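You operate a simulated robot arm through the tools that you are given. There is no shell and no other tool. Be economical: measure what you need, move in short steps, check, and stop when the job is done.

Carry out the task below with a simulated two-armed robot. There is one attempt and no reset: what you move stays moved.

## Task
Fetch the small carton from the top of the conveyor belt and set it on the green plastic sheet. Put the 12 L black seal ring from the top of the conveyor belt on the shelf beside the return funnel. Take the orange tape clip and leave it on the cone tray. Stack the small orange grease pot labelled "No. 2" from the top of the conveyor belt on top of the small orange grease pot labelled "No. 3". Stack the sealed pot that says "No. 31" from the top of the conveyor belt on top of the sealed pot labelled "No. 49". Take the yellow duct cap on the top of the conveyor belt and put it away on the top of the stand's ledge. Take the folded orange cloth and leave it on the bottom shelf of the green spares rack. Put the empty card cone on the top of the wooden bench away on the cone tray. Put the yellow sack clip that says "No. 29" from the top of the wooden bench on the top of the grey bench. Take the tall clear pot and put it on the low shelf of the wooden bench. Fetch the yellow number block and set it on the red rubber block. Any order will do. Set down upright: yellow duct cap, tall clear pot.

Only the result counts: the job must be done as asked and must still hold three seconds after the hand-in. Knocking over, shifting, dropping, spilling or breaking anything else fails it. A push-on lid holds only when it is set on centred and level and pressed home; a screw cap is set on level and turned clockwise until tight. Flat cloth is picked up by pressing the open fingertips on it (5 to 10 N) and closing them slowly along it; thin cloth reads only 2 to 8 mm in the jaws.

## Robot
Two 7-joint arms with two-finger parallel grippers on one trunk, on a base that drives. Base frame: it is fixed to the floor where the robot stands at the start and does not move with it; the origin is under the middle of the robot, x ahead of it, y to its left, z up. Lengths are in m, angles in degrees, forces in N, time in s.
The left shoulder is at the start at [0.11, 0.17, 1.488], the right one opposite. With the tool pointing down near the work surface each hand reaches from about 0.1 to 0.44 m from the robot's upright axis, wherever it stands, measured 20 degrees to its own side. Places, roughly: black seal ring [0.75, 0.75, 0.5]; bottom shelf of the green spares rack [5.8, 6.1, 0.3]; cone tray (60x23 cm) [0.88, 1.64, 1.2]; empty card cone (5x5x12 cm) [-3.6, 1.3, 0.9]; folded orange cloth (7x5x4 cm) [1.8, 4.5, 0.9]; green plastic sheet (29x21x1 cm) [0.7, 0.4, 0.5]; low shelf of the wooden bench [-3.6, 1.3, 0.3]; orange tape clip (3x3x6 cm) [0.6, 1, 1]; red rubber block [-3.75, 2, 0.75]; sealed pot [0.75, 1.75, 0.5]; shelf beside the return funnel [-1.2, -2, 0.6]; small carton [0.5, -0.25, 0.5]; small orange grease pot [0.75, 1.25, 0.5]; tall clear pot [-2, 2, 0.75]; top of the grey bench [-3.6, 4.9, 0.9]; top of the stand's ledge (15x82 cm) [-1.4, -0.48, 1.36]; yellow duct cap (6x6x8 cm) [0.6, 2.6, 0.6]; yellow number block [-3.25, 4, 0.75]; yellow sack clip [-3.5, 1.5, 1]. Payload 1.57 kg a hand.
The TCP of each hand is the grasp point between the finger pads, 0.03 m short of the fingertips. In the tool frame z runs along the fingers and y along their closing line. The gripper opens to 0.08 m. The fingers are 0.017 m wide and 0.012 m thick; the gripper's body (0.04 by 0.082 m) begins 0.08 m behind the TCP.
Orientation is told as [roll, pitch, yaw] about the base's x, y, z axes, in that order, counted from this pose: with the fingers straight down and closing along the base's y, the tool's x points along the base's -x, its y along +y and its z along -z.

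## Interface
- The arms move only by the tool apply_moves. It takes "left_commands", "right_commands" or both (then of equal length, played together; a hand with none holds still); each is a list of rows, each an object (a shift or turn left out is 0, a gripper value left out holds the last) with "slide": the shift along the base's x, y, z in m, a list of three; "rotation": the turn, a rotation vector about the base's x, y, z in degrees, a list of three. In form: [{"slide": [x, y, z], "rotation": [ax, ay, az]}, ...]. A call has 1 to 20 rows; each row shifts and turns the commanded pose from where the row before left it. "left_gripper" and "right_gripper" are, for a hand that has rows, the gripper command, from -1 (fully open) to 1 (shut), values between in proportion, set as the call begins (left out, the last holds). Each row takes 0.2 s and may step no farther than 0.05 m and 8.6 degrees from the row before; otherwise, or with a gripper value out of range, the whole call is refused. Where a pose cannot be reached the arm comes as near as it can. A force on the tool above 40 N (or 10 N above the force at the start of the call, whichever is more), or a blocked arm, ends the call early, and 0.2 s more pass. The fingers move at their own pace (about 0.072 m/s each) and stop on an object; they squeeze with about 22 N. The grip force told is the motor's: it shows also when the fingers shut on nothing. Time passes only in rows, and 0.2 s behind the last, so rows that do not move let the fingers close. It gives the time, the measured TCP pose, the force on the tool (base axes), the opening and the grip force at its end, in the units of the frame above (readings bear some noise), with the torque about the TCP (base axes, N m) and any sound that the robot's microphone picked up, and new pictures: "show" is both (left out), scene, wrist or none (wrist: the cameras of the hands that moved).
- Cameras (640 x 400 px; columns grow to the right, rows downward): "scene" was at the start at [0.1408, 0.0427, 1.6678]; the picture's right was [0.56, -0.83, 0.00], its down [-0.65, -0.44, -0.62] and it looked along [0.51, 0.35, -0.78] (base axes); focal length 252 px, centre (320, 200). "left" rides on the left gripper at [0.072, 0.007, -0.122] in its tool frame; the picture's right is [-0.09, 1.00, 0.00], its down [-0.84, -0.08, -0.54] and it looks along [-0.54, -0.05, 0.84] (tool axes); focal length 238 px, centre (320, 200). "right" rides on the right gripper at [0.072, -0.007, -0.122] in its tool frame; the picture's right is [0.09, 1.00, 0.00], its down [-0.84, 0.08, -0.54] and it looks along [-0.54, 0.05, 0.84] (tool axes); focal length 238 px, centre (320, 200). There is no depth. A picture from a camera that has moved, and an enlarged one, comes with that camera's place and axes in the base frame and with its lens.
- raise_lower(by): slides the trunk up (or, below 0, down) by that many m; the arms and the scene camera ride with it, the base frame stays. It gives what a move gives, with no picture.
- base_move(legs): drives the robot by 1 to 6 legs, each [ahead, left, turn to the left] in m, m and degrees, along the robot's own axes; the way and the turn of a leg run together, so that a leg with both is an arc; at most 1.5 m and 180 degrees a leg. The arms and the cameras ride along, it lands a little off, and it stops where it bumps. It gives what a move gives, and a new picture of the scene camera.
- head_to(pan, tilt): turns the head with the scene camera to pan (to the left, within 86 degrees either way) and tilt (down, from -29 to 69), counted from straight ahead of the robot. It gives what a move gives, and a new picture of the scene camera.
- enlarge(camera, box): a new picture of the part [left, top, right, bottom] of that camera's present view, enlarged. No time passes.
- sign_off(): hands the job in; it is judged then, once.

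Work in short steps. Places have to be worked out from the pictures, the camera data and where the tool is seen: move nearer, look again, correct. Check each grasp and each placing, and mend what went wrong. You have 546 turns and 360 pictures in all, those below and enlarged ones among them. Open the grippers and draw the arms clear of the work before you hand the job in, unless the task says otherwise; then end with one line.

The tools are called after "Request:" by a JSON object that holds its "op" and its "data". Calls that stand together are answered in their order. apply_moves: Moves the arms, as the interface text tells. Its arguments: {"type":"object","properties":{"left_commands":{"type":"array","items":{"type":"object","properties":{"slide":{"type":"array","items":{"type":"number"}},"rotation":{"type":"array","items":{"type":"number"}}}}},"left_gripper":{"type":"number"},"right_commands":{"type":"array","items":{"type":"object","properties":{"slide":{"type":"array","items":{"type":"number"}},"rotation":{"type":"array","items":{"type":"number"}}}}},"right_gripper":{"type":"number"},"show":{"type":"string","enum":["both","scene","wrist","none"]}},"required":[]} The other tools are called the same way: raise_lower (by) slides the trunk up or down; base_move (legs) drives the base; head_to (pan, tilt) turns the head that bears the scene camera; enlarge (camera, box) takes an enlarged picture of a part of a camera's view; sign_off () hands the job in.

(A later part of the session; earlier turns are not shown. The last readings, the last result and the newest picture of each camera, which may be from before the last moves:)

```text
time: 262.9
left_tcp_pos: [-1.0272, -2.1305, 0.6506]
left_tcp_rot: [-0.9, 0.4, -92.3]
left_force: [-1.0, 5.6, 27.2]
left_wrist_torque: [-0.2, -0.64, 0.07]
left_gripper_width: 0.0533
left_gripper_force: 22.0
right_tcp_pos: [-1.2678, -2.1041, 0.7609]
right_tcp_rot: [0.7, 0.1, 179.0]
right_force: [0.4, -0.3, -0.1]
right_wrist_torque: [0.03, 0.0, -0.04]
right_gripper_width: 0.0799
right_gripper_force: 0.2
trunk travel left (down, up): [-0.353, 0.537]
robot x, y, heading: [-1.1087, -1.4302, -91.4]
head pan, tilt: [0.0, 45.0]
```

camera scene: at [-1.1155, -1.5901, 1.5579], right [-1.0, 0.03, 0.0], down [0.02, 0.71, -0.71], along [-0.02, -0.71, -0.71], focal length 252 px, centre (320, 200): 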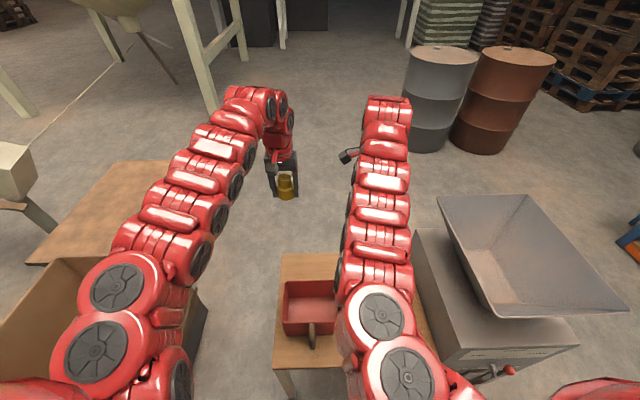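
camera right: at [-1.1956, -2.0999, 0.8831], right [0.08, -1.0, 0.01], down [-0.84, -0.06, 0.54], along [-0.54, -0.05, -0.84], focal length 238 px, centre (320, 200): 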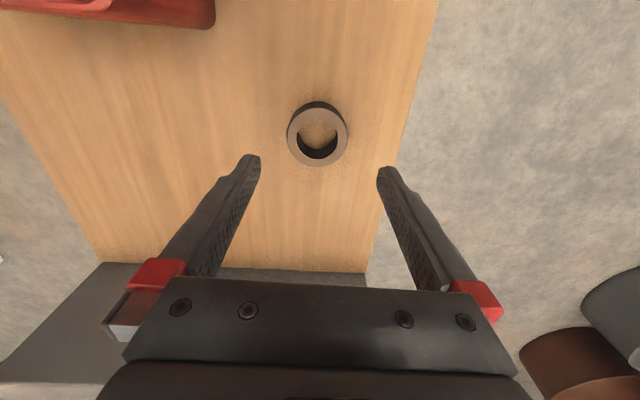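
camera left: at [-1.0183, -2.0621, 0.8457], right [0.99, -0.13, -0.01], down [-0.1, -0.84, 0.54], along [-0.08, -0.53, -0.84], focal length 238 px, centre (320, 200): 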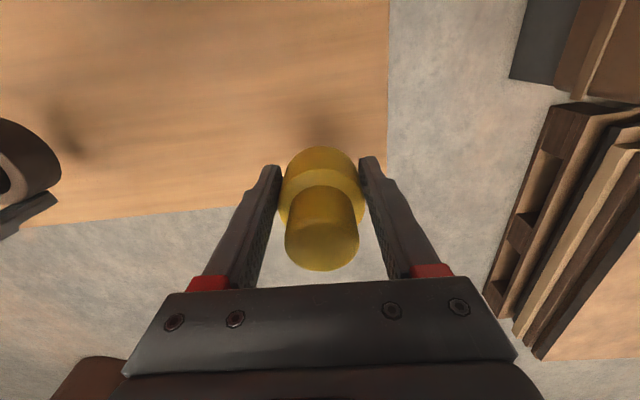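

Set down. Open the left, rise, and back the base 0.24 m for the tilted re-grasp.

Request:
{"op": "apply_moves", "data": {"left_commands": [{"slide": [0, 0, 0.002]}, {}, {}, {"slide": [0, 0, 0.04]}, {"slide": [0, 0, 0.045]}, {"slide": [0, 0, 0.045]}, {"slide": [0, 0, 0.03]}], "left_gripper": -1, "show": "wrist"}}

Request:
{"op": "raise_lower", "data": {"by": 0.15}}

Request:
{"op": "base_move", "data": {"legs": [[-0.22, 0.03, 1.5]]}}

```text
time: 264.5
left_tcp_pos: [-1.029, -2.1331, 0.811]
left_tcp_rot: [-0.9, 0.4, -92.2]
left_force: [0.1, -1.0, 0.7]
left_wrist_torque: [-0.01, -0.01, -0.01]
left_gripper_width: 0.0798
left_gripper_force: 0.0
right_tcp_pos: [-1.2689, -2.107, 0.7607]
right_tcp_rot: [0.6, 0.2, 179.3]
right_force: [0.6, 0.2, 0.1]
right_wrist_torque: [-0.01, 0.02, 0.02]
right_gripper_width: 0.0803
right_gripper_force: 0.1
trunk travel left (down, up): [-0.353, 0.537]
robot x, y, heading: [-1.1093, -1.4285, -91.7]
head pan, tilt: [0.0, 45.0]
camera left: at [-1.0173, -2.062, 0.9339], right [0.99, -0.13, -0.01], down [-0.1, -0.84, 0.54], along [-0.08, -0.53, -0.84], focal length 238 px, centre (320, 200)
```

left: 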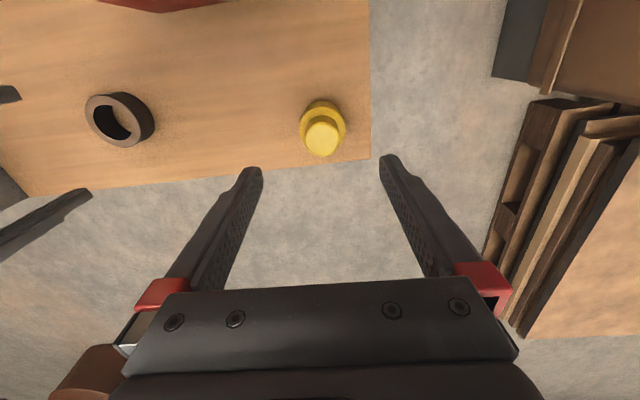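

```text
time: 266.2
left_tcp_pos: [-1.029, -2.1327, 0.9614]
left_tcp_rot: [-0.8, 0.4, -92.3]
left_force: [-0.6, 0.0, -0.3]
left_wrist_torque: [0.0, -0.05, -0.02]
left_gripper_width: 0.08
left_gripper_force: 0.0
right_tcp_pos: [-1.2685, -2.1059, 0.9108]
right_tcp_rot: [0.6, 0.1, 179.1]
right_force: [0.0, 0.7, -0.2]
right_wrist_torque: [0.06, 0.02, 0.0]
right_gripper_width: 0.0799
right_gripper_force: 0.0
trunk travel left (down, up): [-0.503, 0.387]
robot x, y, heading: [-1.111, -1.4282, -91.8]
head pan, tilt: [0.0, 45.0]
```

```text
time: 267.9
left_tcp_pos: [-0.9797, -1.909, 0.9616]
left_tcp_rot: [-0.8, 0.3, -91.0]
left_force: [0.6, 1.1, 0.0]
left_wrist_torque: [-0.02, 0.02, -0.03]
left_gripper_width: 0.0797
left_gripper_force: 0.1
right_tcp_pos: [-1.2198, -1.8891, 0.9116]
right_tcp_rot: [0.6, 0.2, -179.6]
right_force: [-0.3, 0.0, 0.7]
right_wrist_torque: [0.01, 0.0, 0.04]
right_gripper_width: 0.08
right_gripper_force: 0.1
trunk travel left (down, up): [-0.503, 0.387]
robot x, y, heading: [-1.0777, -1.2027, -90.4]
head pan, tilt: [0.0, 45.0]
camera scene: at [-1.0782, -1.3685, 1.378], right [-1.0, 0.01, 0.0], down [0.0, 0.71, -0.71], along [-0.01, -0.71, -0.71], focal length 252 px, centre (320, 200)
```

scene: 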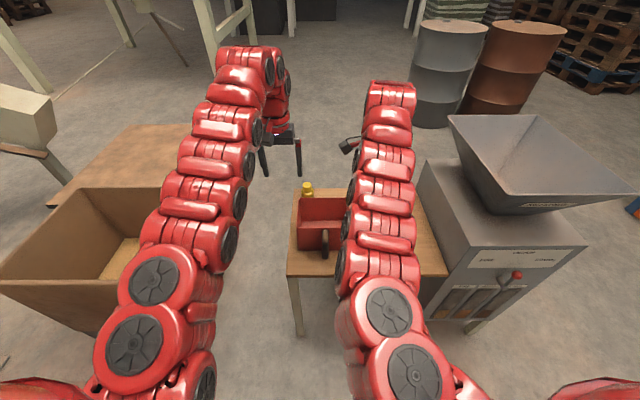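

Cap stands fine. Tilt the left tool forward 45° (about −x) while moving toward it.

Request:
{"op": "apply_moves", "data": {"left_commands": [{"slide": [-0.01, -0.015, -0.02], "rotation": [-7.5, 0, 0]}, {"slide": [-0.01, -0.015, -0.02], "rotation": [-7.5, 0, 0]}, {"slide": [-0.01, -0.015, -0.02], "rotation": [-7.5, 0, 0]}, {"slide": [-0.01, -0.015, -0.02], "rotation": [-7.5, 0, 0]}, {"slide": [-0.01, -0.015, -0.02], "rotation": [-7.5, 0, 0]}, {"slide": [0, -0.015, -0.02], "rotation": [-7.5, 0, 0]}], "show": "wrist"}}

```text
time: 269.3
left_tcp_pos: [-1.0301, -2.0013, 0.8397]
left_tcp_rot: [0.1, -44.8, -91.4]
left_force: [0.7, -0.7, -0.5]
left_wrist_torque: [0.01, 0.01, 0.04]
left_gripper_width: 0.0799
left_gripper_force: 0.0
right_tcp_pos: [-1.2193, -1.8883, 0.9103]
right_tcp_rot: [0.5, 0.1, -179.7]
right_force: [0.3, -0.6, -0.1]
right_wrist_torque: [0.0, -0.02, 0.02]
right_gripper_width: 0.0803
right_gripper_force: 0.1
trunk travel left (down, up): [-0.503, 0.387]
robot x, y, heading: [-1.0765, -1.2074, -90.4]
head pan, tilt: [0.0, 45.0]
camera left: at [-1.02, -1.8647, 0.875], right [0.99, -0.09, 0.07], down [-0.08, -0.21, 0.97], along [-0.07, -0.97, -0.22], focal length 238 px, centre (320, 200)
```

left: 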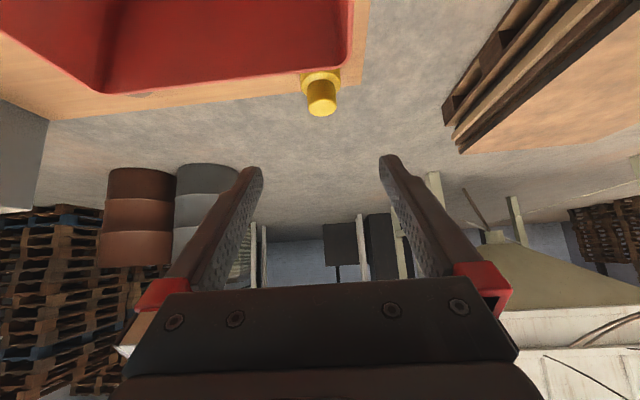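

The pan's rim stands at z≈0.71, so I reduce the tilt to ~38° and approach the cap along the tool axis.

Request:
{"op": "apply_moves", "data": {"left_commands": [{"slide": [0, -0.03, -0.03], "rotation": [7, 0, 0]}, {"slide": [0, -0.022, -0.035]}, {"slide": [0, -0.01, -0.02]}], "show": "wrist"}}

```text
time: 270.1
left_tcp_pos: [-1.0276, -2.0638, 0.755]
left_tcp_rot: [-0.1, -37.5, -91.1]
left_force: [0.1, 0.7, 1.1]
left_wrist_torque: [0.05, 0.0, -0.04]
left_gripper_width: 0.0801
left_gripper_force: 0.0
right_tcp_pos: [-1.2188, -1.8887, 0.9116]
right_tcp_rot: [0.5, 0.2, -179.5]
right_force: [-1.5, -0.2, 0.5]
right_wrist_torque: [-0.02, -0.01, -0.02]
right_gripper_width: 0.0799
right_gripper_force: 0.0
trunk travel left (down, up): [-0.503, 0.387]
robot x, y, heading: [-1.0776, -1.2056, -90.2]
head pan, tilt: [0.0, 45.0]
camera left: at [-1.0181, -1.9319, 0.8076], right [0.99, -0.09, 0.05], down [-0.08, -0.33, 0.94], along [-0.07, -0.94, -0.34], focal length 238 px, centre (320, 200)
```

left: 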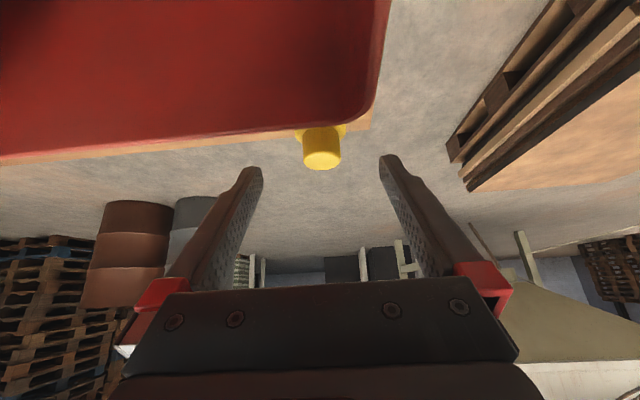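

The hand's camera would hit the pan with the tilted approach. I'll instead move the cap with the right hand (tool-down) to the free front-right part of the shelf and re-grasp it there. Left retreats; right turns its yaw.

Request:
{"op": "apply_moves", "data": {"left_commands": [{"slide": [0, 0.03, 0.035]}, {"slide": [0.02, 0.03, 0.035]}, {"slide": [0.03, 0.02, 0.03], "rotation": [7.5, 0, 0]}, {"slide": [0.03, 0.0, 0.03], "rotation": [7.5, 0, 0]}, {"slide": [0.03, 0, 0.02], "rotation": [7.5, 0, 0]}, {"slide": [0.03, 0, 0], "rotation": [7.5, 0, 0]}, {"slide": [0.02, 0, 0], "rotation": [7.5, 0, 0]}, {}, {}, {}, {}], "right_commands": [{"rotation": [0, 0, 8.2]}, {"rotation": [0, 0, 8.2]}, {"rotation": [0, 0, 8.2]}, {"rotation": [0, 0, 8.2]}, {"rotation": [0, 0, 8.2]}, {"rotation": [0, 0, 8.2]}, {"rotation": [0, 0, 8.2]}, {"rotation": [0, 0, 8.2]}, {"rotation": [0, 0, 8.2]}, {"rotation": [0, 0, 8.2]}, {"rotation": [0, 0, 8.0]}], "show": "scene"}}

```text
refused: row 2 steps farther than a row can; nothing moved
```

Request:
{"op": "apply_moves", "data": {"left_commands": [{"slide": [0, 0.03, 0.035]}, {"slide": [0.01, 0.03, 0.035]}, {"slide": [0.03, 0.02, 0.03], "rotation": [7.5, 0, 0]}, {"slide": [0.03, 0.0, 0.03], "rotation": [7.5, 0, 0]}, {"slide": [0.03, 0, 0.02], "rotation": [7.5, 0, 0]}, {"slide": [0.03, 0, 0], "rotation": [7.5, 0, 0]}, {"slide": [0.02, 0, 0], "rotation": [7.5, 0, 0]}, {}, {}, {}, {}], "right_commands": [{"rotation": [0, 0, 8.2]}, {"rotation": [0, 0, 8.2]}, {"rotation": [0, 0, 8.2]}, {"rotation": [0, 0, 8.2]}, {"rotation": [0, 0, 8.2]}, {"rotation": [0, 0, 8.2]}, {"rotation": [0, 0, 8.2]}, {"rotation": [0, 0, 8.2]}, {"rotation": [0, 0, 8.2]}, {"rotation": [0, 0, 8.2]}, {"rotation": [0, 0, 8.0]}], "show": "scene"}}

```text
time: 272.5
left_tcp_pos: [-0.8913, -1.9467, 0.9117]
left_tcp_rot: [-0.8, -3.9, -91.0]
left_force: [0.3, -0.1, -0.5]
left_wrist_torque: [0.01, -0.01, 0.0]
left_gripper_width: 0.08
left_gripper_force: 0.1
left hand out of reach, approached as far as the arm can: row 6, 7
right_tcp_pos: [-1.2191, -1.8889, 0.9119]
right_tcp_rot: [0.6, 0.2, -89.4]
right_force: [-0.5, 0.8, -0.5]
right_wrist_torque: [0.01, 0.01, -0.02]
right_gripper_width: 0.0798
right_gripper_force: 0.0
trunk travel left (down, up): [-0.503, 0.387]
robot x, y, heading: [-1.0742, -1.2066, -90.5]
head pan, tilt: [0.0, 45.0]
camera scene: at [-1.0783, -1.3693, 1.3779], right [-1.0, 0.01, 0.0], down [0.01, 0.71, -0.71], along [-0.01, -0.71, -0.71], focal length 252 px, centre (320, 200)
```

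scene: 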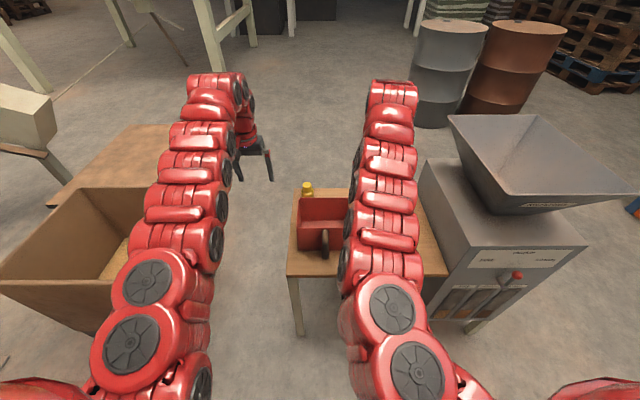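

Request:
{"op": "base_move", "data": {"legs": [[0.22, 0.12, 0.5]]}}

Request:
{"op": "apply_moves", "data": {"right_commands": [{"slide": [0.03, -0.01, -0.02]}, {"slide": [0.03, 0, -0.02]}], "show": "wrist"}}

```text
time: 274.3
left_tcp_pos: [-0.7642, -2.1666, 0.9114]
left_tcp_rot: [-0.9, -3.8, -90.3]
left_force: [-0.6, 0.0, -0.4]
left_wrist_torque: [0.0, 0.0, 0.0]
left_gripper_width: 0.0803
left_gripper_force: 0.0
right_tcp_pos: [-1.0938, -2.1136, 0.91]
right_tcp_rot: [0.5, 0.1, -88.9]
right_force: [0.1, 0.5, 0.0]
right_wrist_torque: [0.0, -0.02, -0.01]
right_gripper_width: 0.0801
right_gripper_force: 0.0
trunk travel left (down, up): [-0.503, 0.387]
robot x, y, heading: [-0.963, -1.4271, -89.8]
head pan, tilt: [0.0, 45.0]
camera scene: at [-0.9573, -1.5916, 1.3778], right [-1.0, 0.0, 0.0], down [0.0, 0.71, -0.71], along [0.0, -0.71, -0.71], focal length 252 px, centre (320, 200)
```

scene: 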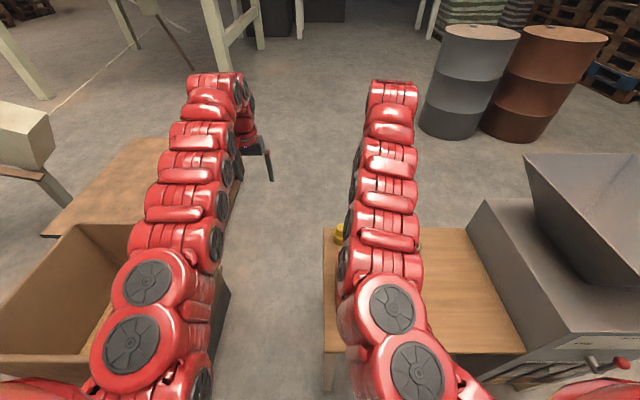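

```text
time: 274.9
left_tcp_pos: [-0.7636, -2.1666, 0.9105]
left_tcp_rot: [-0.7, -3.9, -90.3]
left_force: [-1.1, -0.1, 0.0]
left_wrist_torque: [-0.01, 0.0, 0.04]
left_gripper_width: 0.0799
left_gripper_force: 0.2
right_tcp_pos: [-1.0309, -2.1218, 0.8685]
right_tcp_rot: [0.5, 0.1, -88.9]
right_force: [0.4, -0.1, 0.2]
right_wrist_torque: [-0.02, 0.04, 0.0]
right_gripper_width: 0.08
right_gripper_force: 0.0
trunk travel left (down, up): [-0.503, 0.387]
robot x, y, heading: [-0.9564, -1.4281, -89.9]
head pan, tilt: [0.0, 45.0]
camera right: at [-1.0382, -2.0521, 0.9895], right [0.99, 0.11, 0.01], down [0.09, -0.84, 0.54], along [0.07, -0.54, -0.84], focal length 238 px, centre (320, 200)
```

right: 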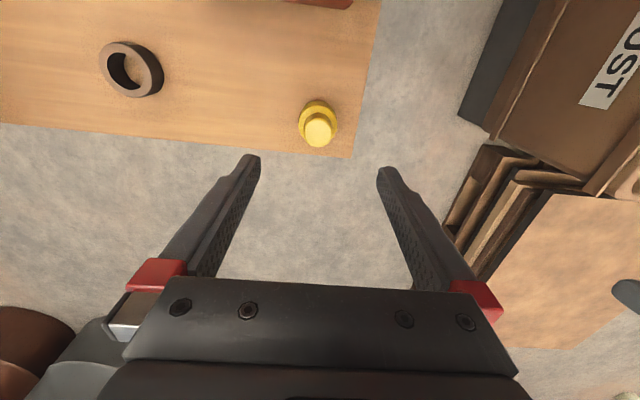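

Align (+5, −13 mm) and descend to z≈0.655.

Request:
{"op": "apply_moves", "data": {"right_commands": [{"slide": [0.004, -0.012, -0.04]}, {"slide": [0, 0, -0.045]}, {"slide": [0, 0, -0.045]}, {"slide": [0, 0, -0.045]}, {"slide": [0, 0, -0.038]}], "show": "wrist"}}

```text
time: 276.1
left_tcp_pos: [-0.7635, -2.167, 0.9116]
left_tcp_rot: [-0.9, -3.8, -90.3]
left_force: [0.3, -0.3, 0.0]
left_wrist_torque: [-0.01, 0.0, 0.0]
left_gripper_width: 0.08
left_gripper_force: 0.1
right_tcp_pos: [-1.0283, -2.1307, 0.6581]
right_tcp_rot: [0.6, 0.0, -89.0]
right_force: [0.7, 0.5, 0.1]
right_wrist_torque: [0.02, -0.03, -0.03]
right_gripper_width: 0.0801
right_gripper_force: 0.1
right hand out of reach, approached as far as the arm can: row 5
trunk travel left (down, up): [-0.503, 0.387]
robot x, y, heading: [-0.9553, -1.4294, -89.7]
head pan, tilt: [0.0, 45.0]
camera right: at [-1.0363, -2.0604, 0.7797], right [0.99, 0.11, 0.01], down [0.09, -0.84, 0.54], along [0.07, -0.54, -0.84], focal length 238 px, centre (320, 200)
```

right: 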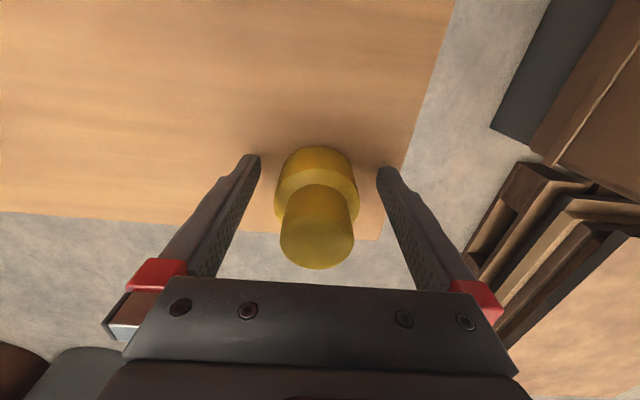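

Request:
{"op": "apply_moves", "data": {"right_commands": [{}, {}, {}, {}, {"slide": [0, 0, 0.04]}, {"slide": [0, 0, 0.045]}, {"slide": [0, 0.01, 0.045]}, {"slide": [-0.04, 0.02, 0.02]}, {"slide": [-0.045, 0.02, 0]}, {"slide": [-0.045, 0.02, 0]}, {"slide": [-0.045, 0.02, 0]}, {"slide": [-0.045, 0.02, 0]}, {"slide": [-0.045, 0.02, 0]}, {"slide": [-0.04, 0.02, 0]}, {"slide": [-0.03, 0.02, 0]}], "right_gripper": 1, "show": "wrist"}}

```text
time: 279.3
left_tcp_pos: [-0.7642, -2.1667, 0.9115]
left_tcp_rot: [-0.7, -4.0, -90.3]
left_force: [-0.8, 0.7, -0.5]
left_wrist_torque: [-0.01, 0.0, -0.01]
left_gripper_width: 0.0801
left_gripper_force: 0.1
right_tcp_pos: [-1.1241, -2.0729, 0.8079]
right_tcp_rot: [0.6, 0.1, -88.9]
right_force: [-0.6, 0.1, -0.7]
right_wrist_torque: [-0.01, 0.02, 0.01]
right_gripper_width: 0.0518
right_gripper_force: 21.6
right hand out of reach, approached as far as the arm can: row 10, 11, 12, 13, 14, 15
trunk travel left (down, up): [-0.503, 0.387]
robot x, y, heading: [-0.9544, -1.4271, -89.7]
head pan, tilt: [0.0, 45.0]
camera right: at [-1.133, -2.0031, 0.9299], right [0.99, 0.11, 0.01], down [0.09, -0.84, 0.54], along [0.07, -0.54, -0.84], focal length 238 px, centre (320, 200)
```

right: 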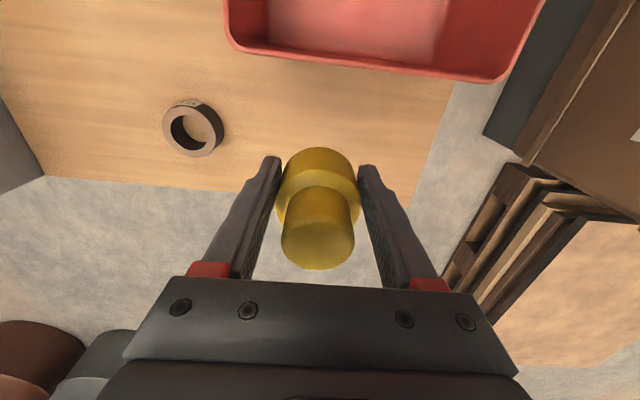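

Cap held; reposition by driving the base (right 0.235, back 0.12).

Request:
{"op": "base_move", "data": {"legs": [[-0.12, -0.235, 0]]}}

Request:
{"op": "apply_moves", "data": {"right_commands": [{"slide": [0, 0, -0.045]}, {"slide": [0, 0, -0.045]}, {"slide": [0, 0, -0.045]}, {"slide": [0, 0, -0.01]}], "show": "wrist"}}

```text
time: 281.2
left_tcp_pos: [-1.0044, -2.0498, 0.9117]
left_tcp_rot: [-0.8, -4.0, -90.4]
left_force: [0.4, -0.4, 0.4]
left_wrist_torque: [-0.02, -0.01, -0.01]
left_gripper_width: 0.0801
left_gripper_force: 0.1
right_tcp_pos: [-1.3651, -1.9564, 0.8097]
right_tcp_rot: [0.7, 0.1, -88.9]
right_force: [-0.2, 0.3, -0.8]
right_wrist_torque: [0.0, 0.01, -0.01]
right_gripper_width: 0.0515
right_gripper_force: 22.2
trunk travel left (down, up): [-0.503, 0.387]
robot x, y, heading: [-1.1999, -1.3132, -89.7]
head pan, tilt: [0.0, 45.0]
camera scene: at [-1.1982, -1.4736, 1.3779], right [-1.0, 0.0, 0.0], down [0.0, 0.71, -0.71], along [0.0, -0.71, -0.71], focal length 252 px, centre (320, 200)
```

scene: 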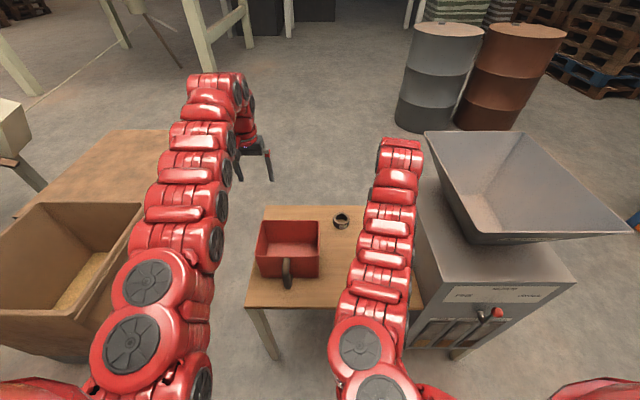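

```text
time: 282.2
left_tcp_pos: [-1.0027, -2.0493, 0.9111]
left_tcp_rot: [-0.9, -3.9, -90.2]
left_force: [-0.2, 0.2, 0.8]
left_wrist_torque: [0.01, 0.0, -0.02]
left_gripper_width: 0.08
left_gripper_force: 0.0
right_tcp_pos: [-1.3643, -1.9549, 0.6631]
right_tcp_rot: [0.6, 0.1, -88.9]
right_force: [-0.9, 0.2, -0.9]
right_wrist_torque: [0.01, 0.0, -0.02]
right_gripper_width: 0.0516
right_gripper_force: 21.9
trunk travel left (down, up): [-0.503, 0.387]
robot x, y, heading: [-1.1971, -1.3127, -89.8]
head pan, tilt: [0.0, 45.0]
camera right: at [-1.3718, -1.8851, 0.7842], right [0.99, 0.11, 0.01], down [0.09, -0.84, 0.54], along [0.07, -0.54, -0.84], focal length 238 px, centre (320, 200)
```

right: 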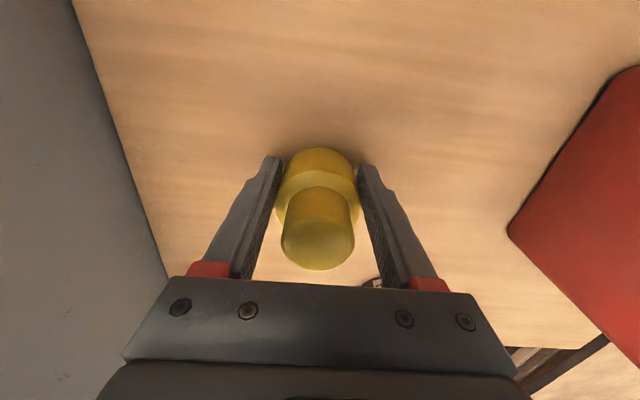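

Request:
{"op": "apply_moves", "data": {"right_commands": [{"slide": [0, 0, -0.003]}, {"slide": [0, 0, -0.002]}, {"slide": [0, 0, -0.001]}], "show": "none"}}

```text
time: 283.0
left_tcp_pos: [-1.0038, -2.0475, 0.9123]
left_tcp_rot: [-0.7, -4.0, -90.2]
left_force: [0.3, 0.3, 0.0]
left_wrist_torque: [0.04, 0.0, -0.03]
left_gripper_width: 0.0801
left_gripper_force: 0.0
right_tcp_pos: [-1.3632, -1.9554, 0.6584]
right_tcp_rot: [0.5, 0.0, -88.9]
right_force: [2.7, 1.5, 9.5]
right_wrist_torque: [-0.06, 0.15, 0.01]
right_gripper_width: 0.0515
right_gripper_force: 21.8
trunk travel left (down, up): [-0.503, 0.387]
robot x, y, heading: [-1.1955, -1.3102, -89.5]
head pan, tilt: [0.0, 45.0]
```

Contact. Open, lift, and back the base 0.15.

Request:
{"op": "apply_moves", "data": {"right_commands": [{"slide": [0, 0, 0.001]}, {}, {}, {"slide": [0, 0, 0.04]}, {"slide": [0, 0, 0.045]}, {"slide": [0, 0, 0.045]}], "right_gripper": -1, "show": "none"}}

Request:
{"op": "base_move", "data": {"legs": [[-0.17, 0, -0.3]]}}

Request:
{"op": "apply_moves", "data": {"right_commands": [{"slide": [0, -0.01, 0], "rotation": [-7.5, 0, 0]}, {"slide": [0, -0.01, 0], "rotation": [-7.5, 0, 0]}, {"slide": [0, -0.01, 0], "rotation": [-7.5, 0, 0]}, {"slide": [0, -0.01, 0], "rotation": [-7.5, 0, 0]}, {"slide": [0, -0.01, 0], "rotation": [-7.5, 0, 0]}, {"slide": [0, -0.01, 0], "rotation": [-7.5, 0, 0]}], "show": "wrist"}}

```text
time: 284.4
left_tcp_pos: [-1.0033, -2.0489, 0.9121]
left_tcp_rot: [-0.7, -3.9, -90.3]
left_force: [-0.3, 0.2, -0.5]
left_wrist_torque: [0.0, -0.01, -0.02]
left_gripper_width: 0.0796
left_gripper_force: 0.1
right_tcp_pos: [-1.3567, -1.9542, 0.788]
right_tcp_rot: [0.6, 0.2, -88.8]
right_force: [0.6, 0.3, -0.1]
right_wrist_torque: [-0.01, -0.02, -0.01]
right_gripper_width: 0.08
right_gripper_force: 0.0
right hand out of reach, approached as far as the arm can: row 6
trunk travel left (down, up): [-0.503, 0.387]
robot x, y, heading: [-1.1945, -1.311, -89.8]
head pan, tilt: [0.0, 45.0]
```

```text
time: 285.9
left_tcp_pos: [-1.0079, -1.8785, 0.9115]
left_tcp_rot: [-0.7, -4.0, -90.7]
left_force: [0.1, 0.7, 0.6]
left_wrist_torque: [0.0, 0.0, -0.02]
left_gripper_width: 0.08
left_gripper_force: 0.2
right_tcp_pos: [-1.3613, -1.7824, 0.7873]
right_tcp_rot: [0.6, 0.2, -89.2]
right_force: [0.3, -0.5, 0.4]
right_wrist_torque: [-0.02, -0.01, 0.0]
right_gripper_width: 0.08
right_gripper_force: 0.0
trunk travel left (down, up): [-0.503, 0.387]
robot x, y, heading: [-1.1969, -1.1386, -90.3]
head pan, tilt: [0.0, 45.0]
camera scene: at [-1.1986, -1.3011, 1.378], right [-1.0, 0.0, 0.0], down [0.0, 0.71, -0.71], along [0.0, -0.71, -0.71], focal length 252 px, centre (320, 200)
```

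scene: 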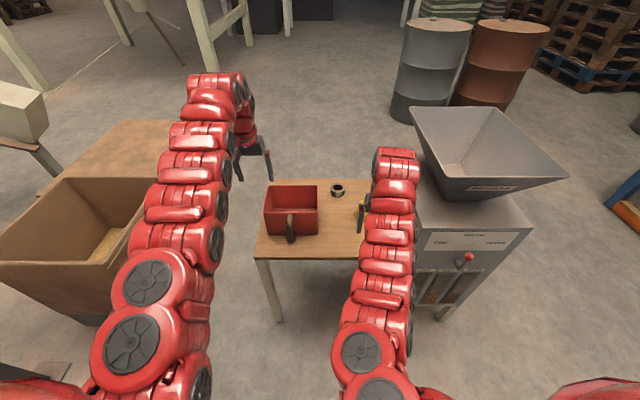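

```text
time: 287.3
left_tcp_pos: [-1.0083, -1.8792, 0.9104]
left_tcp_rot: [-0.7, -3.9, -90.6]
left_force: [0.4, 0.1, 0.0]
left_wrist_torque: [0.0, 0.02, 0.0]
left_gripper_width: 0.0801
left_gripper_force: 0.0
right_tcp_pos: [-1.3617, -1.85, 0.7845]
right_tcp_rot: [-0.1, -44.9, -88.9]
right_force: [0.5, 0.1, -0.9]
right_wrist_torque: [-0.03, 0.02, -0.01]
right_gripper_width: 0.08
right_gripper_force: 0.1
right hand out of reach, approached as far as the arm can: row 1
trunk travel left (down, up): [-0.503, 0.387]
robot x, y, heading: [-1.1989, -1.1403, -90.1]
head pan, tilt: [0.0, 45.0]
camera right: at [-1.3704, -1.7147, 0.8189], right [0.99, 0.08, -0.07], down [0.08, -0.21, 0.97], along [0.07, -0.97, -0.21], focal length 238 px, centre (320, 200)
```

right: 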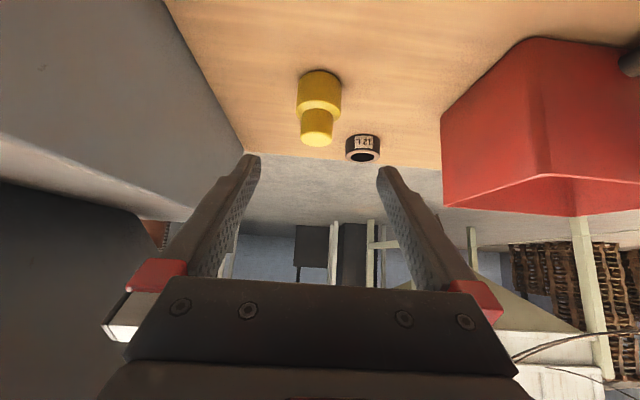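

Cap aligned. Descend along to the cap at 45°.

Request:
{"op": "apply_moves", "data": {"right_commands": [{"slide": [0, -0.028, -0.033]}, {"slide": [0, -0.028, -0.033]}, {"slide": [0, -0.025, -0.033]}, {"slide": [0, -0.022, -0.028]}], "show": "wrist"}}

```text
time: 288.3
left_tcp_pos: [-1.0083, -1.8796, 0.9097]
left_tcp_rot: [-0.7, -3.9, -90.7]
left_force: [0.6, -0.2, 1.1]
left_wrist_torque: [-0.01, -0.01, -0.03]
left_gripper_width: 0.0799
left_gripper_force: 0.0
right_tcp_pos: [-1.363, -1.9528, 0.6545]
right_tcp_rot: [-0.3, -44.6, -88.8]
right_force: [-0.4, 0.8, -0.2]
right_wrist_torque: [0.02, 0.01, -0.02]
right_gripper_width: 0.0799
right_gripper_force: 0.1
trunk travel left (down, up): [-0.503, 0.387]
robot x, y, heading: [-1.194, -1.1404, -90.3]
head pan, tilt: [0.0, 45.0]
camera right: at [-1.37, -1.8172, 0.6911], right [0.99, 0.08, -0.07], down [0.09, -0.21, 0.97], along [0.07, -0.97, -0.22], focal length 238 px, centre (320, 200)
```

right: 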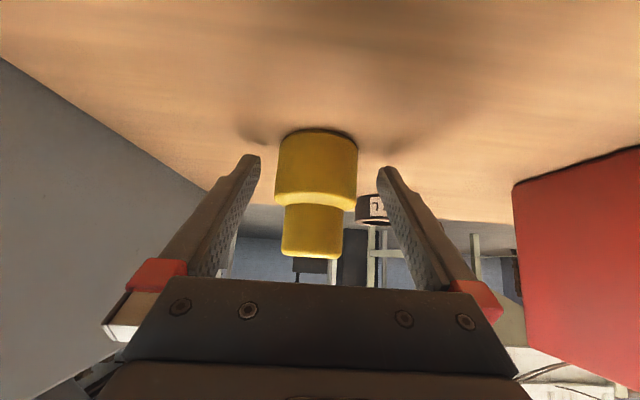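

Request:
{"op": "apply_moves", "data": {"right_commands": [{"slide": [0, -0.006, 0]}, {}, {}, {}, {"slide": [0, 0, 0.03]}, {"slide": [0, 0, 0.04]}, {"slide": [0, 0.02, 0.04]}, {"slide": [0, 0.02, 0.04]}], "right_gripper": 1, "show": "wrist"}}

```text
time: 290.1
left_tcp_pos: [-1.0086, -1.8796, 0.912]
left_tcp_rot: [-0.8, -3.9, -90.6]
left_force: [-0.1, 0.0, -0.1]
left_wrist_torque: [0.03, -0.01, -0.03]
left_gripper_width: 0.0802
left_gripper_force: 0.0
right_tcp_pos: [-1.36, -1.9182, 0.8085]
right_tcp_rot: [-0.2, -44.9, -88.9]
right_force: [-0.2, -0.4, -0.3]
right_wrist_torque: [0.02, -0.01, 0.03]
right_gripper_width: 0.0524
right_gripper_force: 22.4
trunk travel left (down, up): [-0.503, 0.387]
robot x, y, heading: [-1.1977, -1.1435, -90.3]
head pan, tilt: [0.0, 45.0]
camera right: at [-1.3679, -1.7822, 0.8437], right [0.99, 0.08, -0.07], down [0.08, -0.21, 0.97], along [0.07, -0.97, -0.22], focal length 238 px, centre (320, 200)
```

right: 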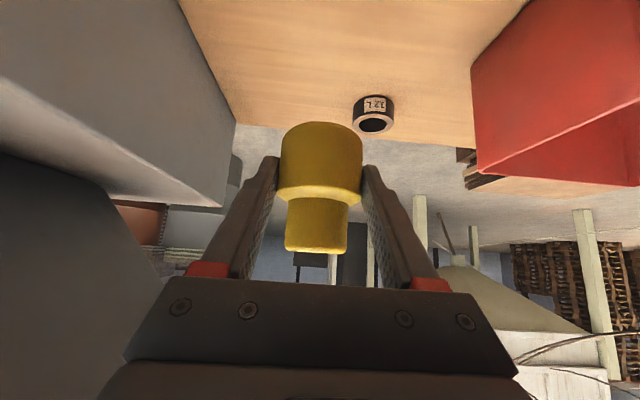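

Cap is held upright at 45° tilt. Raise the trunk fully, then turn right to face +y behind the stand.

Request:
{"op": "raise_lower", "data": {"by": 0.38}}

Request:
{"op": "base_move", "data": {"legs": [[0.26, -0.12, 0], [0, 0, -90], [0, 0, -90]]}}

Request:
{"op": "head_to", "data": {"pan": -5, "tilt": 30}}

```text
time: 293.8
left_tcp_pos: [-1.0079, -1.879, 1.2917]
left_tcp_rot: [-0.7, -3.8, -90.7]
left_force: [-0.3, 0.7, 0.4]
left_wrist_torque: [0.0, 0.0, -0.01]
left_gripper_width: 0.0799
left_gripper_force: 0.1
right_tcp_pos: [-1.3613, -1.9185, 1.1875]
right_tcp_rot: [-0.2, -44.8, -88.9]
right_force: [-0.1, 0.4, -0.3]
right_wrist_torque: [0.03, -0.01, -0.01]
right_gripper_width: 0.0527
right_gripper_force: 22.0
trunk travel left (down, up): [-0.883, 0.007]
robot x, y, heading: [-1.1978, -1.139, -90.0]
head pan, tilt: [0.0, 45.0]
```

```text
time: 303.4
left_tcp_pos: [-1.4968, -0.6635, 1.2916]
left_tcp_rot: [-0.8, -3.8, 88.6]
left_force: [0.1, -0.3, 0.3]
left_wrist_torque: [0.01, 0.03, 0.03]
left_gripper_width: 0.0803
left_gripper_force: 0.1
right_tcp_pos: [-1.1437, -0.6297, 1.188]
right_tcp_rot: [-0.2, -44.8, 90.5]
right_force: [-0.3, 0.2, -0.2]
right_wrist_torque: [-0.05, 0.02, 0.02]
right_gripper_width: 0.0524
right_gripper_force: 21.8
trunk travel left (down, up): [-0.883, 0.007]
robot x, y, heading: [-1.3174, -1.4056, 89.0]
head pan, tilt: [0.0, 45.0]
camera scene: at [-1.317, -1.2433, 1.7579], right [1.0, -0.01, 0.0], down [-0.01, -0.71, -0.71], along [0.01, 0.71, -0.71], focal length 252 px, centre (320, 200)
```

scene: 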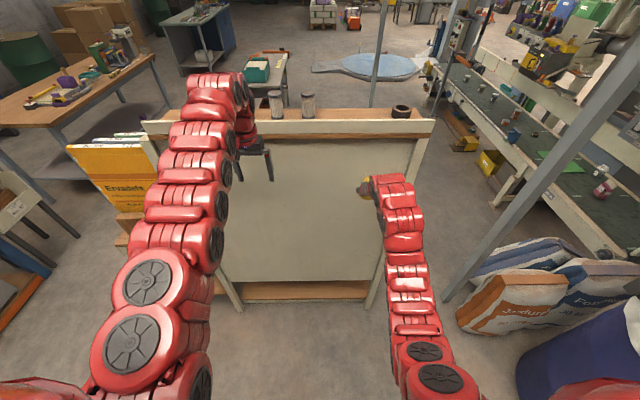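

```text
time: 304.2
left_tcp_pos: [-1.4964, -0.665, 1.2903]
left_tcp_rot: [-0.8, -3.9, 88.5]
left_force: [-0.3, 0.1, -0.9]
left_wrist_torque: [0.02, -0.02, 0.03]
left_gripper_width: 0.0799
left_gripper_force: 0.1
right_tcp_pos: [-1.1432, -0.6305, 1.1873]
right_tcp_rot: [-0.2, -44.7, 90.4]
right_force: [-0.5, 0.5, -0.1]
right_wrist_torque: [-0.03, 0.02, 0.0]
right_gripper_width: 0.0523
right_gripper_force: 22.3
trunk travel left (down, up): [-0.883, 0.007]
robot x, y, heading: [-1.3148, -1.4036, 89.3]
head pan, tilt: [-5.0, 30.0]
camera scene: at [-1.3086, -1.2346, 1.7804], right [0.99, -0.1, 0.0], down [-0.05, -0.5, -0.87], along [0.09, 0.86, -0.5], focal length 252 px, centre (320, 200)
```

scene: 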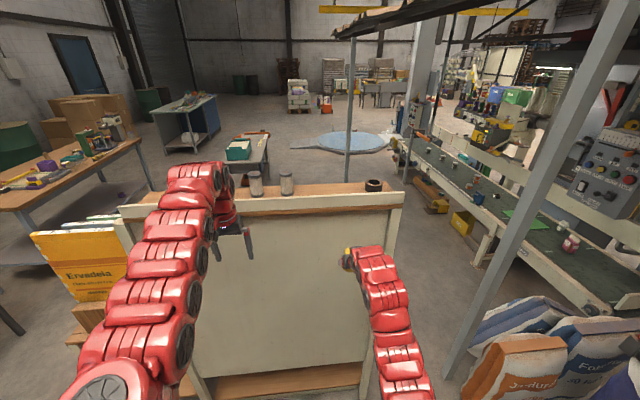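

Reachable without driving forward. Move the right hand back a bit, up over the backboard, keeping the tilt.

Request:
{"op": "apply_moves", "data": {"right_commands": [{"slide": [0, -0.03, 0.02]}, {"slide": [0, -0.02, 0.04]}, {"slide": [-0.01, 0, 0.045]}, {"slide": [-0.01, 0, 0.045]}, {"slide": [-0.01, 0, 0.045]}, {"slide": [-0.01, 0, 0.045]}, {"slide": [0, 0, 0.045]}], "show": "none"}}

```text
time: 305.8
left_tcp_pos: [-1.4976, -0.665, 1.291]
left_tcp_rot: [-0.8, -4.0, 88.5]
left_force: [-0.8, -0.2, -0.5]
left_wrist_torque: [0.03, -0.02, -0.03]
left_gripper_width: 0.0801
left_gripper_force: 0.1
right_tcp_pos: [-1.1869, -0.6814, 1.4742]
right_tcp_rot: [-0.1, -44.7, 90.3]
right_force: [0.1, 0.9, -0.4]
right_wrist_torque: [0.0, 0.01, 0.01]
right_gripper_width: 0.0526
right_gripper_force: 21.6
trunk travel left (down, up): [-0.883, 0.007]
robot x, y, heading: [-1.3166, -1.4029, 89.4]
head pan, tilt: [-5.0, 30.0]
```

Excellent. Now advance over the ledge to y≈−0.455 and look.

Request:
{"op": "apply_moves", "data": {"right_commands": [{"slide": [0, 0.045, 0]}, {"slide": [0, 0.045, 0]}, {"slide": [0, 0.045, 0]}, {"slide": [0, 0.045, 0]}, {"slide": [0, 0.045, 0]}], "show": "both"}}

```text
time: 307.0
left_tcp_pos: [-1.4974, -0.6653, 1.2924]
left_tcp_rot: [-0.8, -4.0, 88.6]
left_force: [-0.2, -0.3, -0.6]
left_wrist_torque: [0.01, 0.01, -0.01]
left_gripper_width: 0.08
left_gripper_force: 0.0
right_tcp_pos: [-1.1845, -0.5431, 1.475]
right_tcp_rot: [-0.2, -44.9, 90.5]
right_force: [0.3, -0.3, 0.0]
right_wrist_torque: [0.02, -0.02, 0.02]
right_gripper_width: 0.0525
right_gripper_force: 21.9
right hand out of reach, approached as far as the arm can: row 4, 5
trunk travel left (down, up): [-0.883, 0.007]
robot x, y, heading: [-1.316, -1.4031, 89.0]
head pan, tilt: [-5.0, 30.0]
camera scene: at [-1.3102, -1.2352, 1.7805], right [0.99, -0.1, 0.0], down [-0.05, -0.5, -0.87], along [0.09, 0.86, -0.5], focal length 252 px, centre (320, 200)
camera right: at [-1.1765, -0.6823, 1.5094], right [-1.0, -0.07, -0.07], down [-0.08, 0.21, 0.97], along [-0.05, 0.97, -0.22], focal length 238 px, centre (320, 200)
```

scene: 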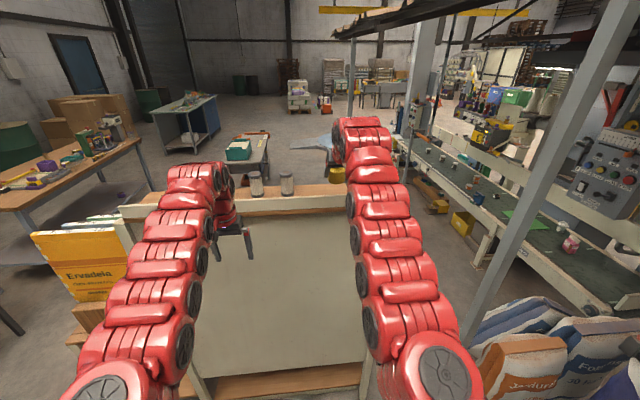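
right: 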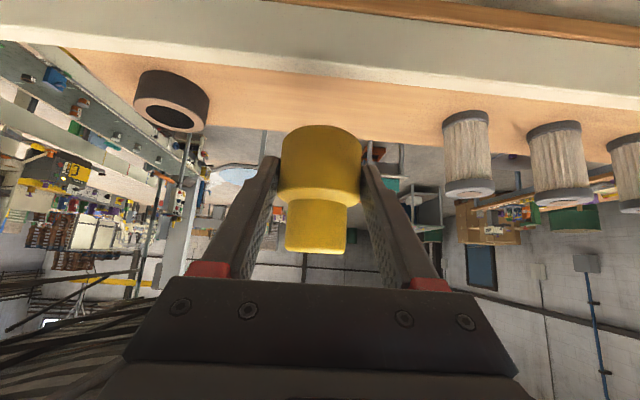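

Need ~8 cm more. Pull the left hand back/out from the board, then drive forward 0.09.

Request:
{"op": "apply_moves", "data": {"left_commands": [{"slide": [-0.04, -0.02, -0.02]}, {"slide": [-0.04, -0.02, -0.02]}, {"slide": [-0.04, -0.03, 0]}, {"slide": [-0.04, -0.03, 0]}], "show": "none"}}

```text
time: 308.0
left_tcp_pos: [-1.6568, -0.7631, 1.2517]
left_tcp_rot: [-0.9, -4.0, 88.5]
left_force: [-0.2, 0.2, -0.6]
left_wrist_torque: [0.06, -0.05, -0.03]
left_gripper_width: 0.08
left_gripper_force: 0.1
right_tcp_pos: [-1.1852, -0.5457, 1.4756]
right_tcp_rot: [-0.4, -44.9, 90.5]
right_force: [-1.1, -1.3, -0.9]
right_wrist_torque: [-0.05, -0.01, -0.02]
right_gripper_width: 0.0525
right_gripper_force: 22.1
trunk travel left (down, up): [-0.883, 0.007]
robot x, y, heading: [-1.3169, -1.4039, 89.3]
head pan, tilt: [-5.0, 30.0]
```

Request:
{"op": "base_move", "data": {"legs": [[0.075, 0, 0]]}}

Request:
{"op": "apply_moves", "data": {"right_commands": [{"slide": [0, 0, -0.02]}, {"slide": [0, 0, -0.02]}, {"slide": [0, 0, -0.015]}], "show": "wrist"}}

```text
time: 309.1
left_tcp_pos: [-1.6563, -0.6942, 1.2542]
left_tcp_rot: [-0.8, -4.2, 88.7]
left_force: [-1.1, 0.3, -0.1]
left_wrist_torque: [0.04, 0.03, 0.0]
left_gripper_width: 0.08
left_gripper_force: 0.0
right_tcp_pos: [-1.1834, -0.4755, 1.4783]
right_tcp_rot: [-0.3, -45.0, 90.4]
right_force: [-0.1, -0.8, -0.5]
right_wrist_torque: [-0.02, 0.0, -0.01]
right_gripper_width: 0.0524
right_gripper_force: 21.8
trunk travel left (down, up): [-0.883, 0.007]
robot x, y, heading: [-1.3167, -1.3315, 89.2]
head pan, tilt: [-5.0, 30.0]
camera scene: at [-1.3078, -1.1683, 1.7814], right [0.99, -0.1, 0.0], down [-0.05, -0.49, -0.87], along [0.09, 0.86, -0.5], focal length 252 px, centre (320, 200)
```

scene: 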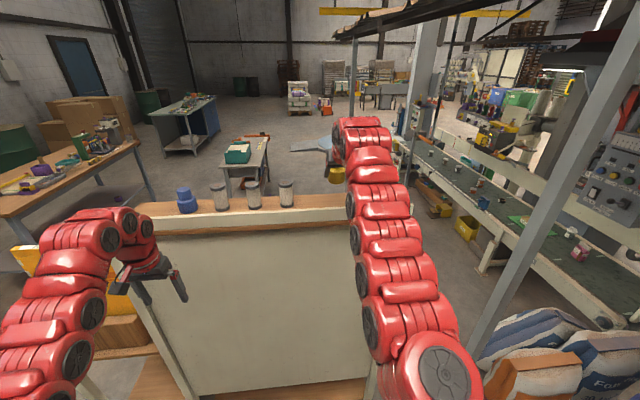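

```text
time: 309.9
left_tcp_pos: [-1.6565, -0.6874, 1.2496]
left_tcp_rot: [-0.9, -3.7, 88.7]
left_force: [-0.5, 0.7, -1.1]
left_wrist_torque: [-0.04, -0.01, -0.01]
left_gripper_width: 0.0798
left_gripper_force: 0.0
right_tcp_pos: [-1.1839, -0.4684, 1.4163]
right_tcp_rot: [-0.3, -44.6, 90.5]
right_force: [0.3, -0.3, -1.1]
right_wrist_torque: [-0.02, 0.01, 0.0]
right_gripper_width: 0.0523
right_gripper_force: 22.3
trunk travel left (down, up): [-0.883, 0.007]
robot x, y, heading: [-1.3141, -1.332, 89.3]
head pan, tilt: [-5.0, 30.0]
camera right: at [-1.1752, -0.6066, 1.452], right [-1.0, -0.07, -0.07], down [-0.08, 0.21, 0.97], along [-0.05, 0.97, -0.22], focal length 238 px, centre (320, 200)
```

right: 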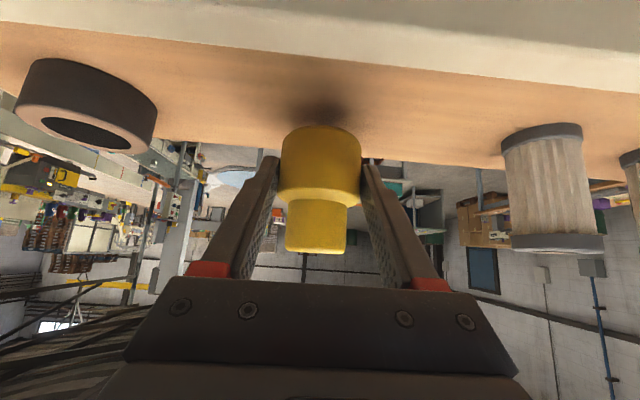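

Cap hovers well within the ledge. Lower to contact.

Request:
{"op": "apply_moves", "data": {"right_commands": [{"slide": [0, 0, -0.01]}, {"slide": [0, 0, -0.005]}, {"slide": [0, 0, -0.002]}, {"slide": [0, 0, -0.002]}], "show": "none"}}

```text
time: 310.9
left_tcp_pos: [-1.6569, -0.6891, 1.2512]
left_tcp_rot: [-0.8, -3.9, 88.7]
left_force: [-0.2, -0.2, -0.2]
left_wrist_torque: [0.01, -0.03, -0.01]
left_gripper_width: 0.08
left_gripper_force: 0.0
right_tcp_pos: [-1.1839, -0.4708, 1.4002]
right_tcp_rot: [-0.2, -44.8, 90.4]
right_force: [-0.5, 0.5, -1.2]
right_wrist_torque: [-0.01, -0.01, -0.01]
right_gripper_width: 0.0525
right_gripper_force: 21.7
trunk travel left (down, up): [-0.883, 0.007]
robot x, y, heading: [-1.313, -1.3341, 89.2]
head pan, tilt: [-5.0, 30.0]
```

Request:
{"op": "apply_moves", "data": {"right_commands": [{"slide": [0, 0, -0.002]}, {"slide": [0, 0, -0.002]}, {"slide": [0, 0, -0.002]}, {"slide": [0, 0, -0.001]}], "show": "none"}}

```text
time: 311.9
left_tcp_pos: [-1.6568, -0.6911, 1.2509]
left_tcp_rot: [-0.7, -3.9, 88.7]
left_force: [-0.2, 0.5, -0.4]
left_wrist_torque: [-0.02, 0.01, -0.03]
left_gripper_width: 0.0801
left_gripper_force: 0.0
right_tcp_pos: [-1.1834, -0.47, 1.3962]
right_tcp_rot: [-0.2, -45.1, 90.4]
right_force: [1.3, 5.3, 17.1]
right_wrist_torque: [0.38, 0.02, -0.09]
right_gripper_width: 0.0529
right_gripper_force: 21.7
trunk travel left (down, up): [-0.883, 0.007]
robot x, y, heading: [-1.3158, -1.3325, 89.4]
head pan, tilt: [-5.0, 30.0]
```

Contact at 17 N. Release and retreat back-and-up along the tool axis.

Request:
{"op": "apply_moves", "data": {"right_commands": [{"slide": [0, 0, 0.001]}, {}, {}, {"slide": [0, -0.025, 0.025]}, {"slide": [0, -0.03, 0.03]}, {"slide": [0, -0.035, 0.02]}, {"slide": [0, -0.04, 0]}, {"slide": [0, -0.03, 0]}], "right_gripper": -1, "show": "both"}}

```text
time: 313.7
left_tcp_pos: [-1.6485, -0.691, 1.2536]
left_tcp_rot: [-0.4, -4.0, 88.6]
left_force: [1.2, -0.1, -0.3]
left_wrist_torque: [0.01, 0.07, 0.03]
left_gripper_width: 0.0801
left_gripper_force: 0.0
right_tcp_pos: [-1.1767, -0.6114, 1.4698]
right_tcp_rot: [0.2, -44.8, 90.0]
right_force: [0.8, -0.1, -0.6]
right_wrist_torque: [0.01, 0.09, 0.1]
right_gripper_width: 0.0803
right_gripper_force: 0.1
right hand out of reach, approached as far as the arm can: row 8
trunk travel left (down, up): [-0.883, 0.007]
robot x, y, heading: [-1.3103, -1.3328, 89.1]
head pan, tilt: [-5.0, 30.0]
camera scene: at [-1.2983, -1.1627, 1.7806], right [0.99, -0.1, -0.01], down [-0.06, -0.5, -0.87], along [0.08, 0.86, -0.5], focal length 252 px, centre (320, 200)
camera right: at [-1.1671, -0.7494, 1.5047], right [-1.0, -0.07, -0.06], down [-0.08, 0.21, 0.97], along [-0.05, 0.97, -0.22], focal length 238 px, centre (320, 200)
```

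scene: 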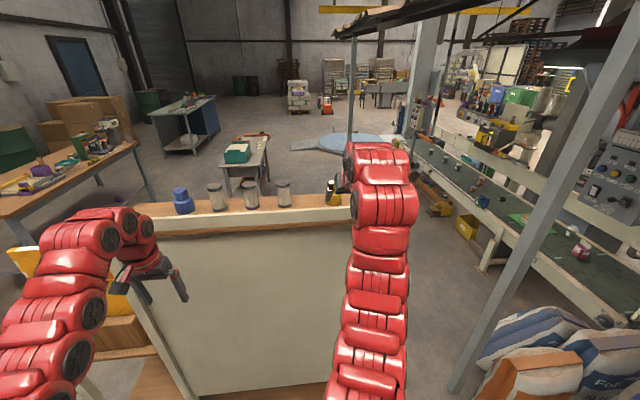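
right: 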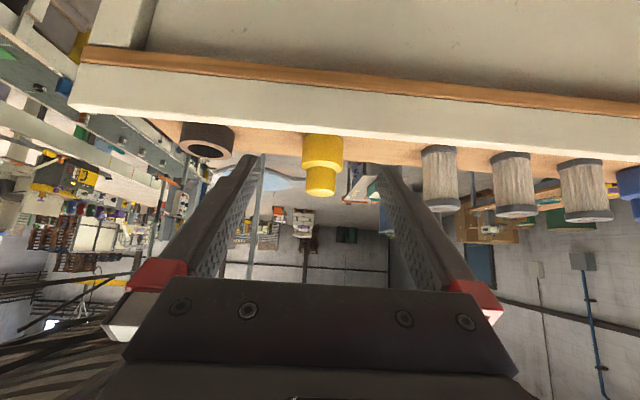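

Cap stands upright on the ledge. Now head for the wooden bench area: back off and strafe left to the aisle.

Request:
{"op": "base_move", "data": {"legs": [[-0.1, 0, 0.9], [0, 1.42, 0]]}}

Request:
{"op": "apply_moves", "data": {"right_commands": [{"slide": [0, 0.0, -0.03], "rotation": [-7.5, 0, 0]}, {"slide": [0, 0.0, -0.04], "rotation": [-7.5, 0, 0]}, {"slide": [0, 0.0, -0.04], "rotation": [-7.5, 0, 0]}, {"slide": [0, 0, -0.04], "rotation": [-7.5, 0, 0]}, {"slide": [0, 0, -0.04], "rotation": [-7.5, 0, 0]}, {"slide": [0, 0, -0.03], "rotation": [-7.5, 0, 0]}], "show": "none"}}

```text
time: 321.4
left_tcp_pos: [-3.0819, -0.8147, 1.2515]
left_tcp_rot: [-0.8, -3.9, 90.5]
left_force: [0.1, -0.8, 0.1]
left_wrist_torque: [-0.02, 0.0, 0.01]
left_gripper_width: 0.0799
left_gripper_force: 0.0
right_tcp_pos: [-2.6123, -0.7201, 1.4684]
right_tcp_rot: [-0.2, -44.8, 92.3]
right_force: [0.1, -0.3, -0.9]
right_wrist_torque: [0.01, -0.01, 0.01]
right_gripper_width: 0.08
right_gripper_force: 0.0
trunk travel left (down, up): [-0.883, 0.007]
robot x, y, heading: [-2.7205, -1.4506, 91.0]
head pan, tilt: [-5.0, 30.0]
camera scene: at [-2.7175, -1.2754, 1.7805], right [1.0, -0.07, 0.0], down [-0.03, -0.5, -0.87], along [0.06, 0.86, -0.5], focal length 252 px, centre (320, 200)
```

scene: 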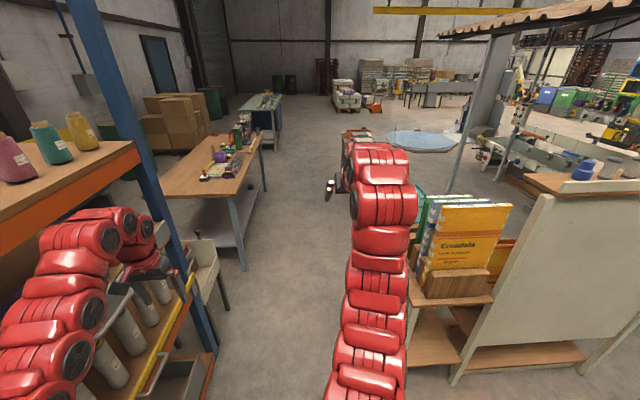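

```text
time: 322.8
left_tcp_pos: [-3.0806, -0.8141, 1.2514]
left_tcp_rot: [-0.6, -3.9, 90.6]
left_force: [-1.2, -0.4, -0.4]
left_wrist_torque: [0.01, 0.03, -0.02]
left_gripper_width: 0.0799
left_gripper_force: 0.1
right_tcp_pos: [-2.6138, -0.72, 1.2466]
right_tcp_rot: [1.5, 0.3, 91.8]
right_force: [0.8, 0.6, -0.2]
right_wrist_torque: [-0.01, 0.06, 0.01]
right_gripper_width: 0.0797
right_gripper_force: 0.0
trunk travel left (down, up): [-0.883, 0.007]
robot x, y, heading: [-2.7198, -1.4461, 91.2]
head pan, tilt: [-5.0, 30.0]
```

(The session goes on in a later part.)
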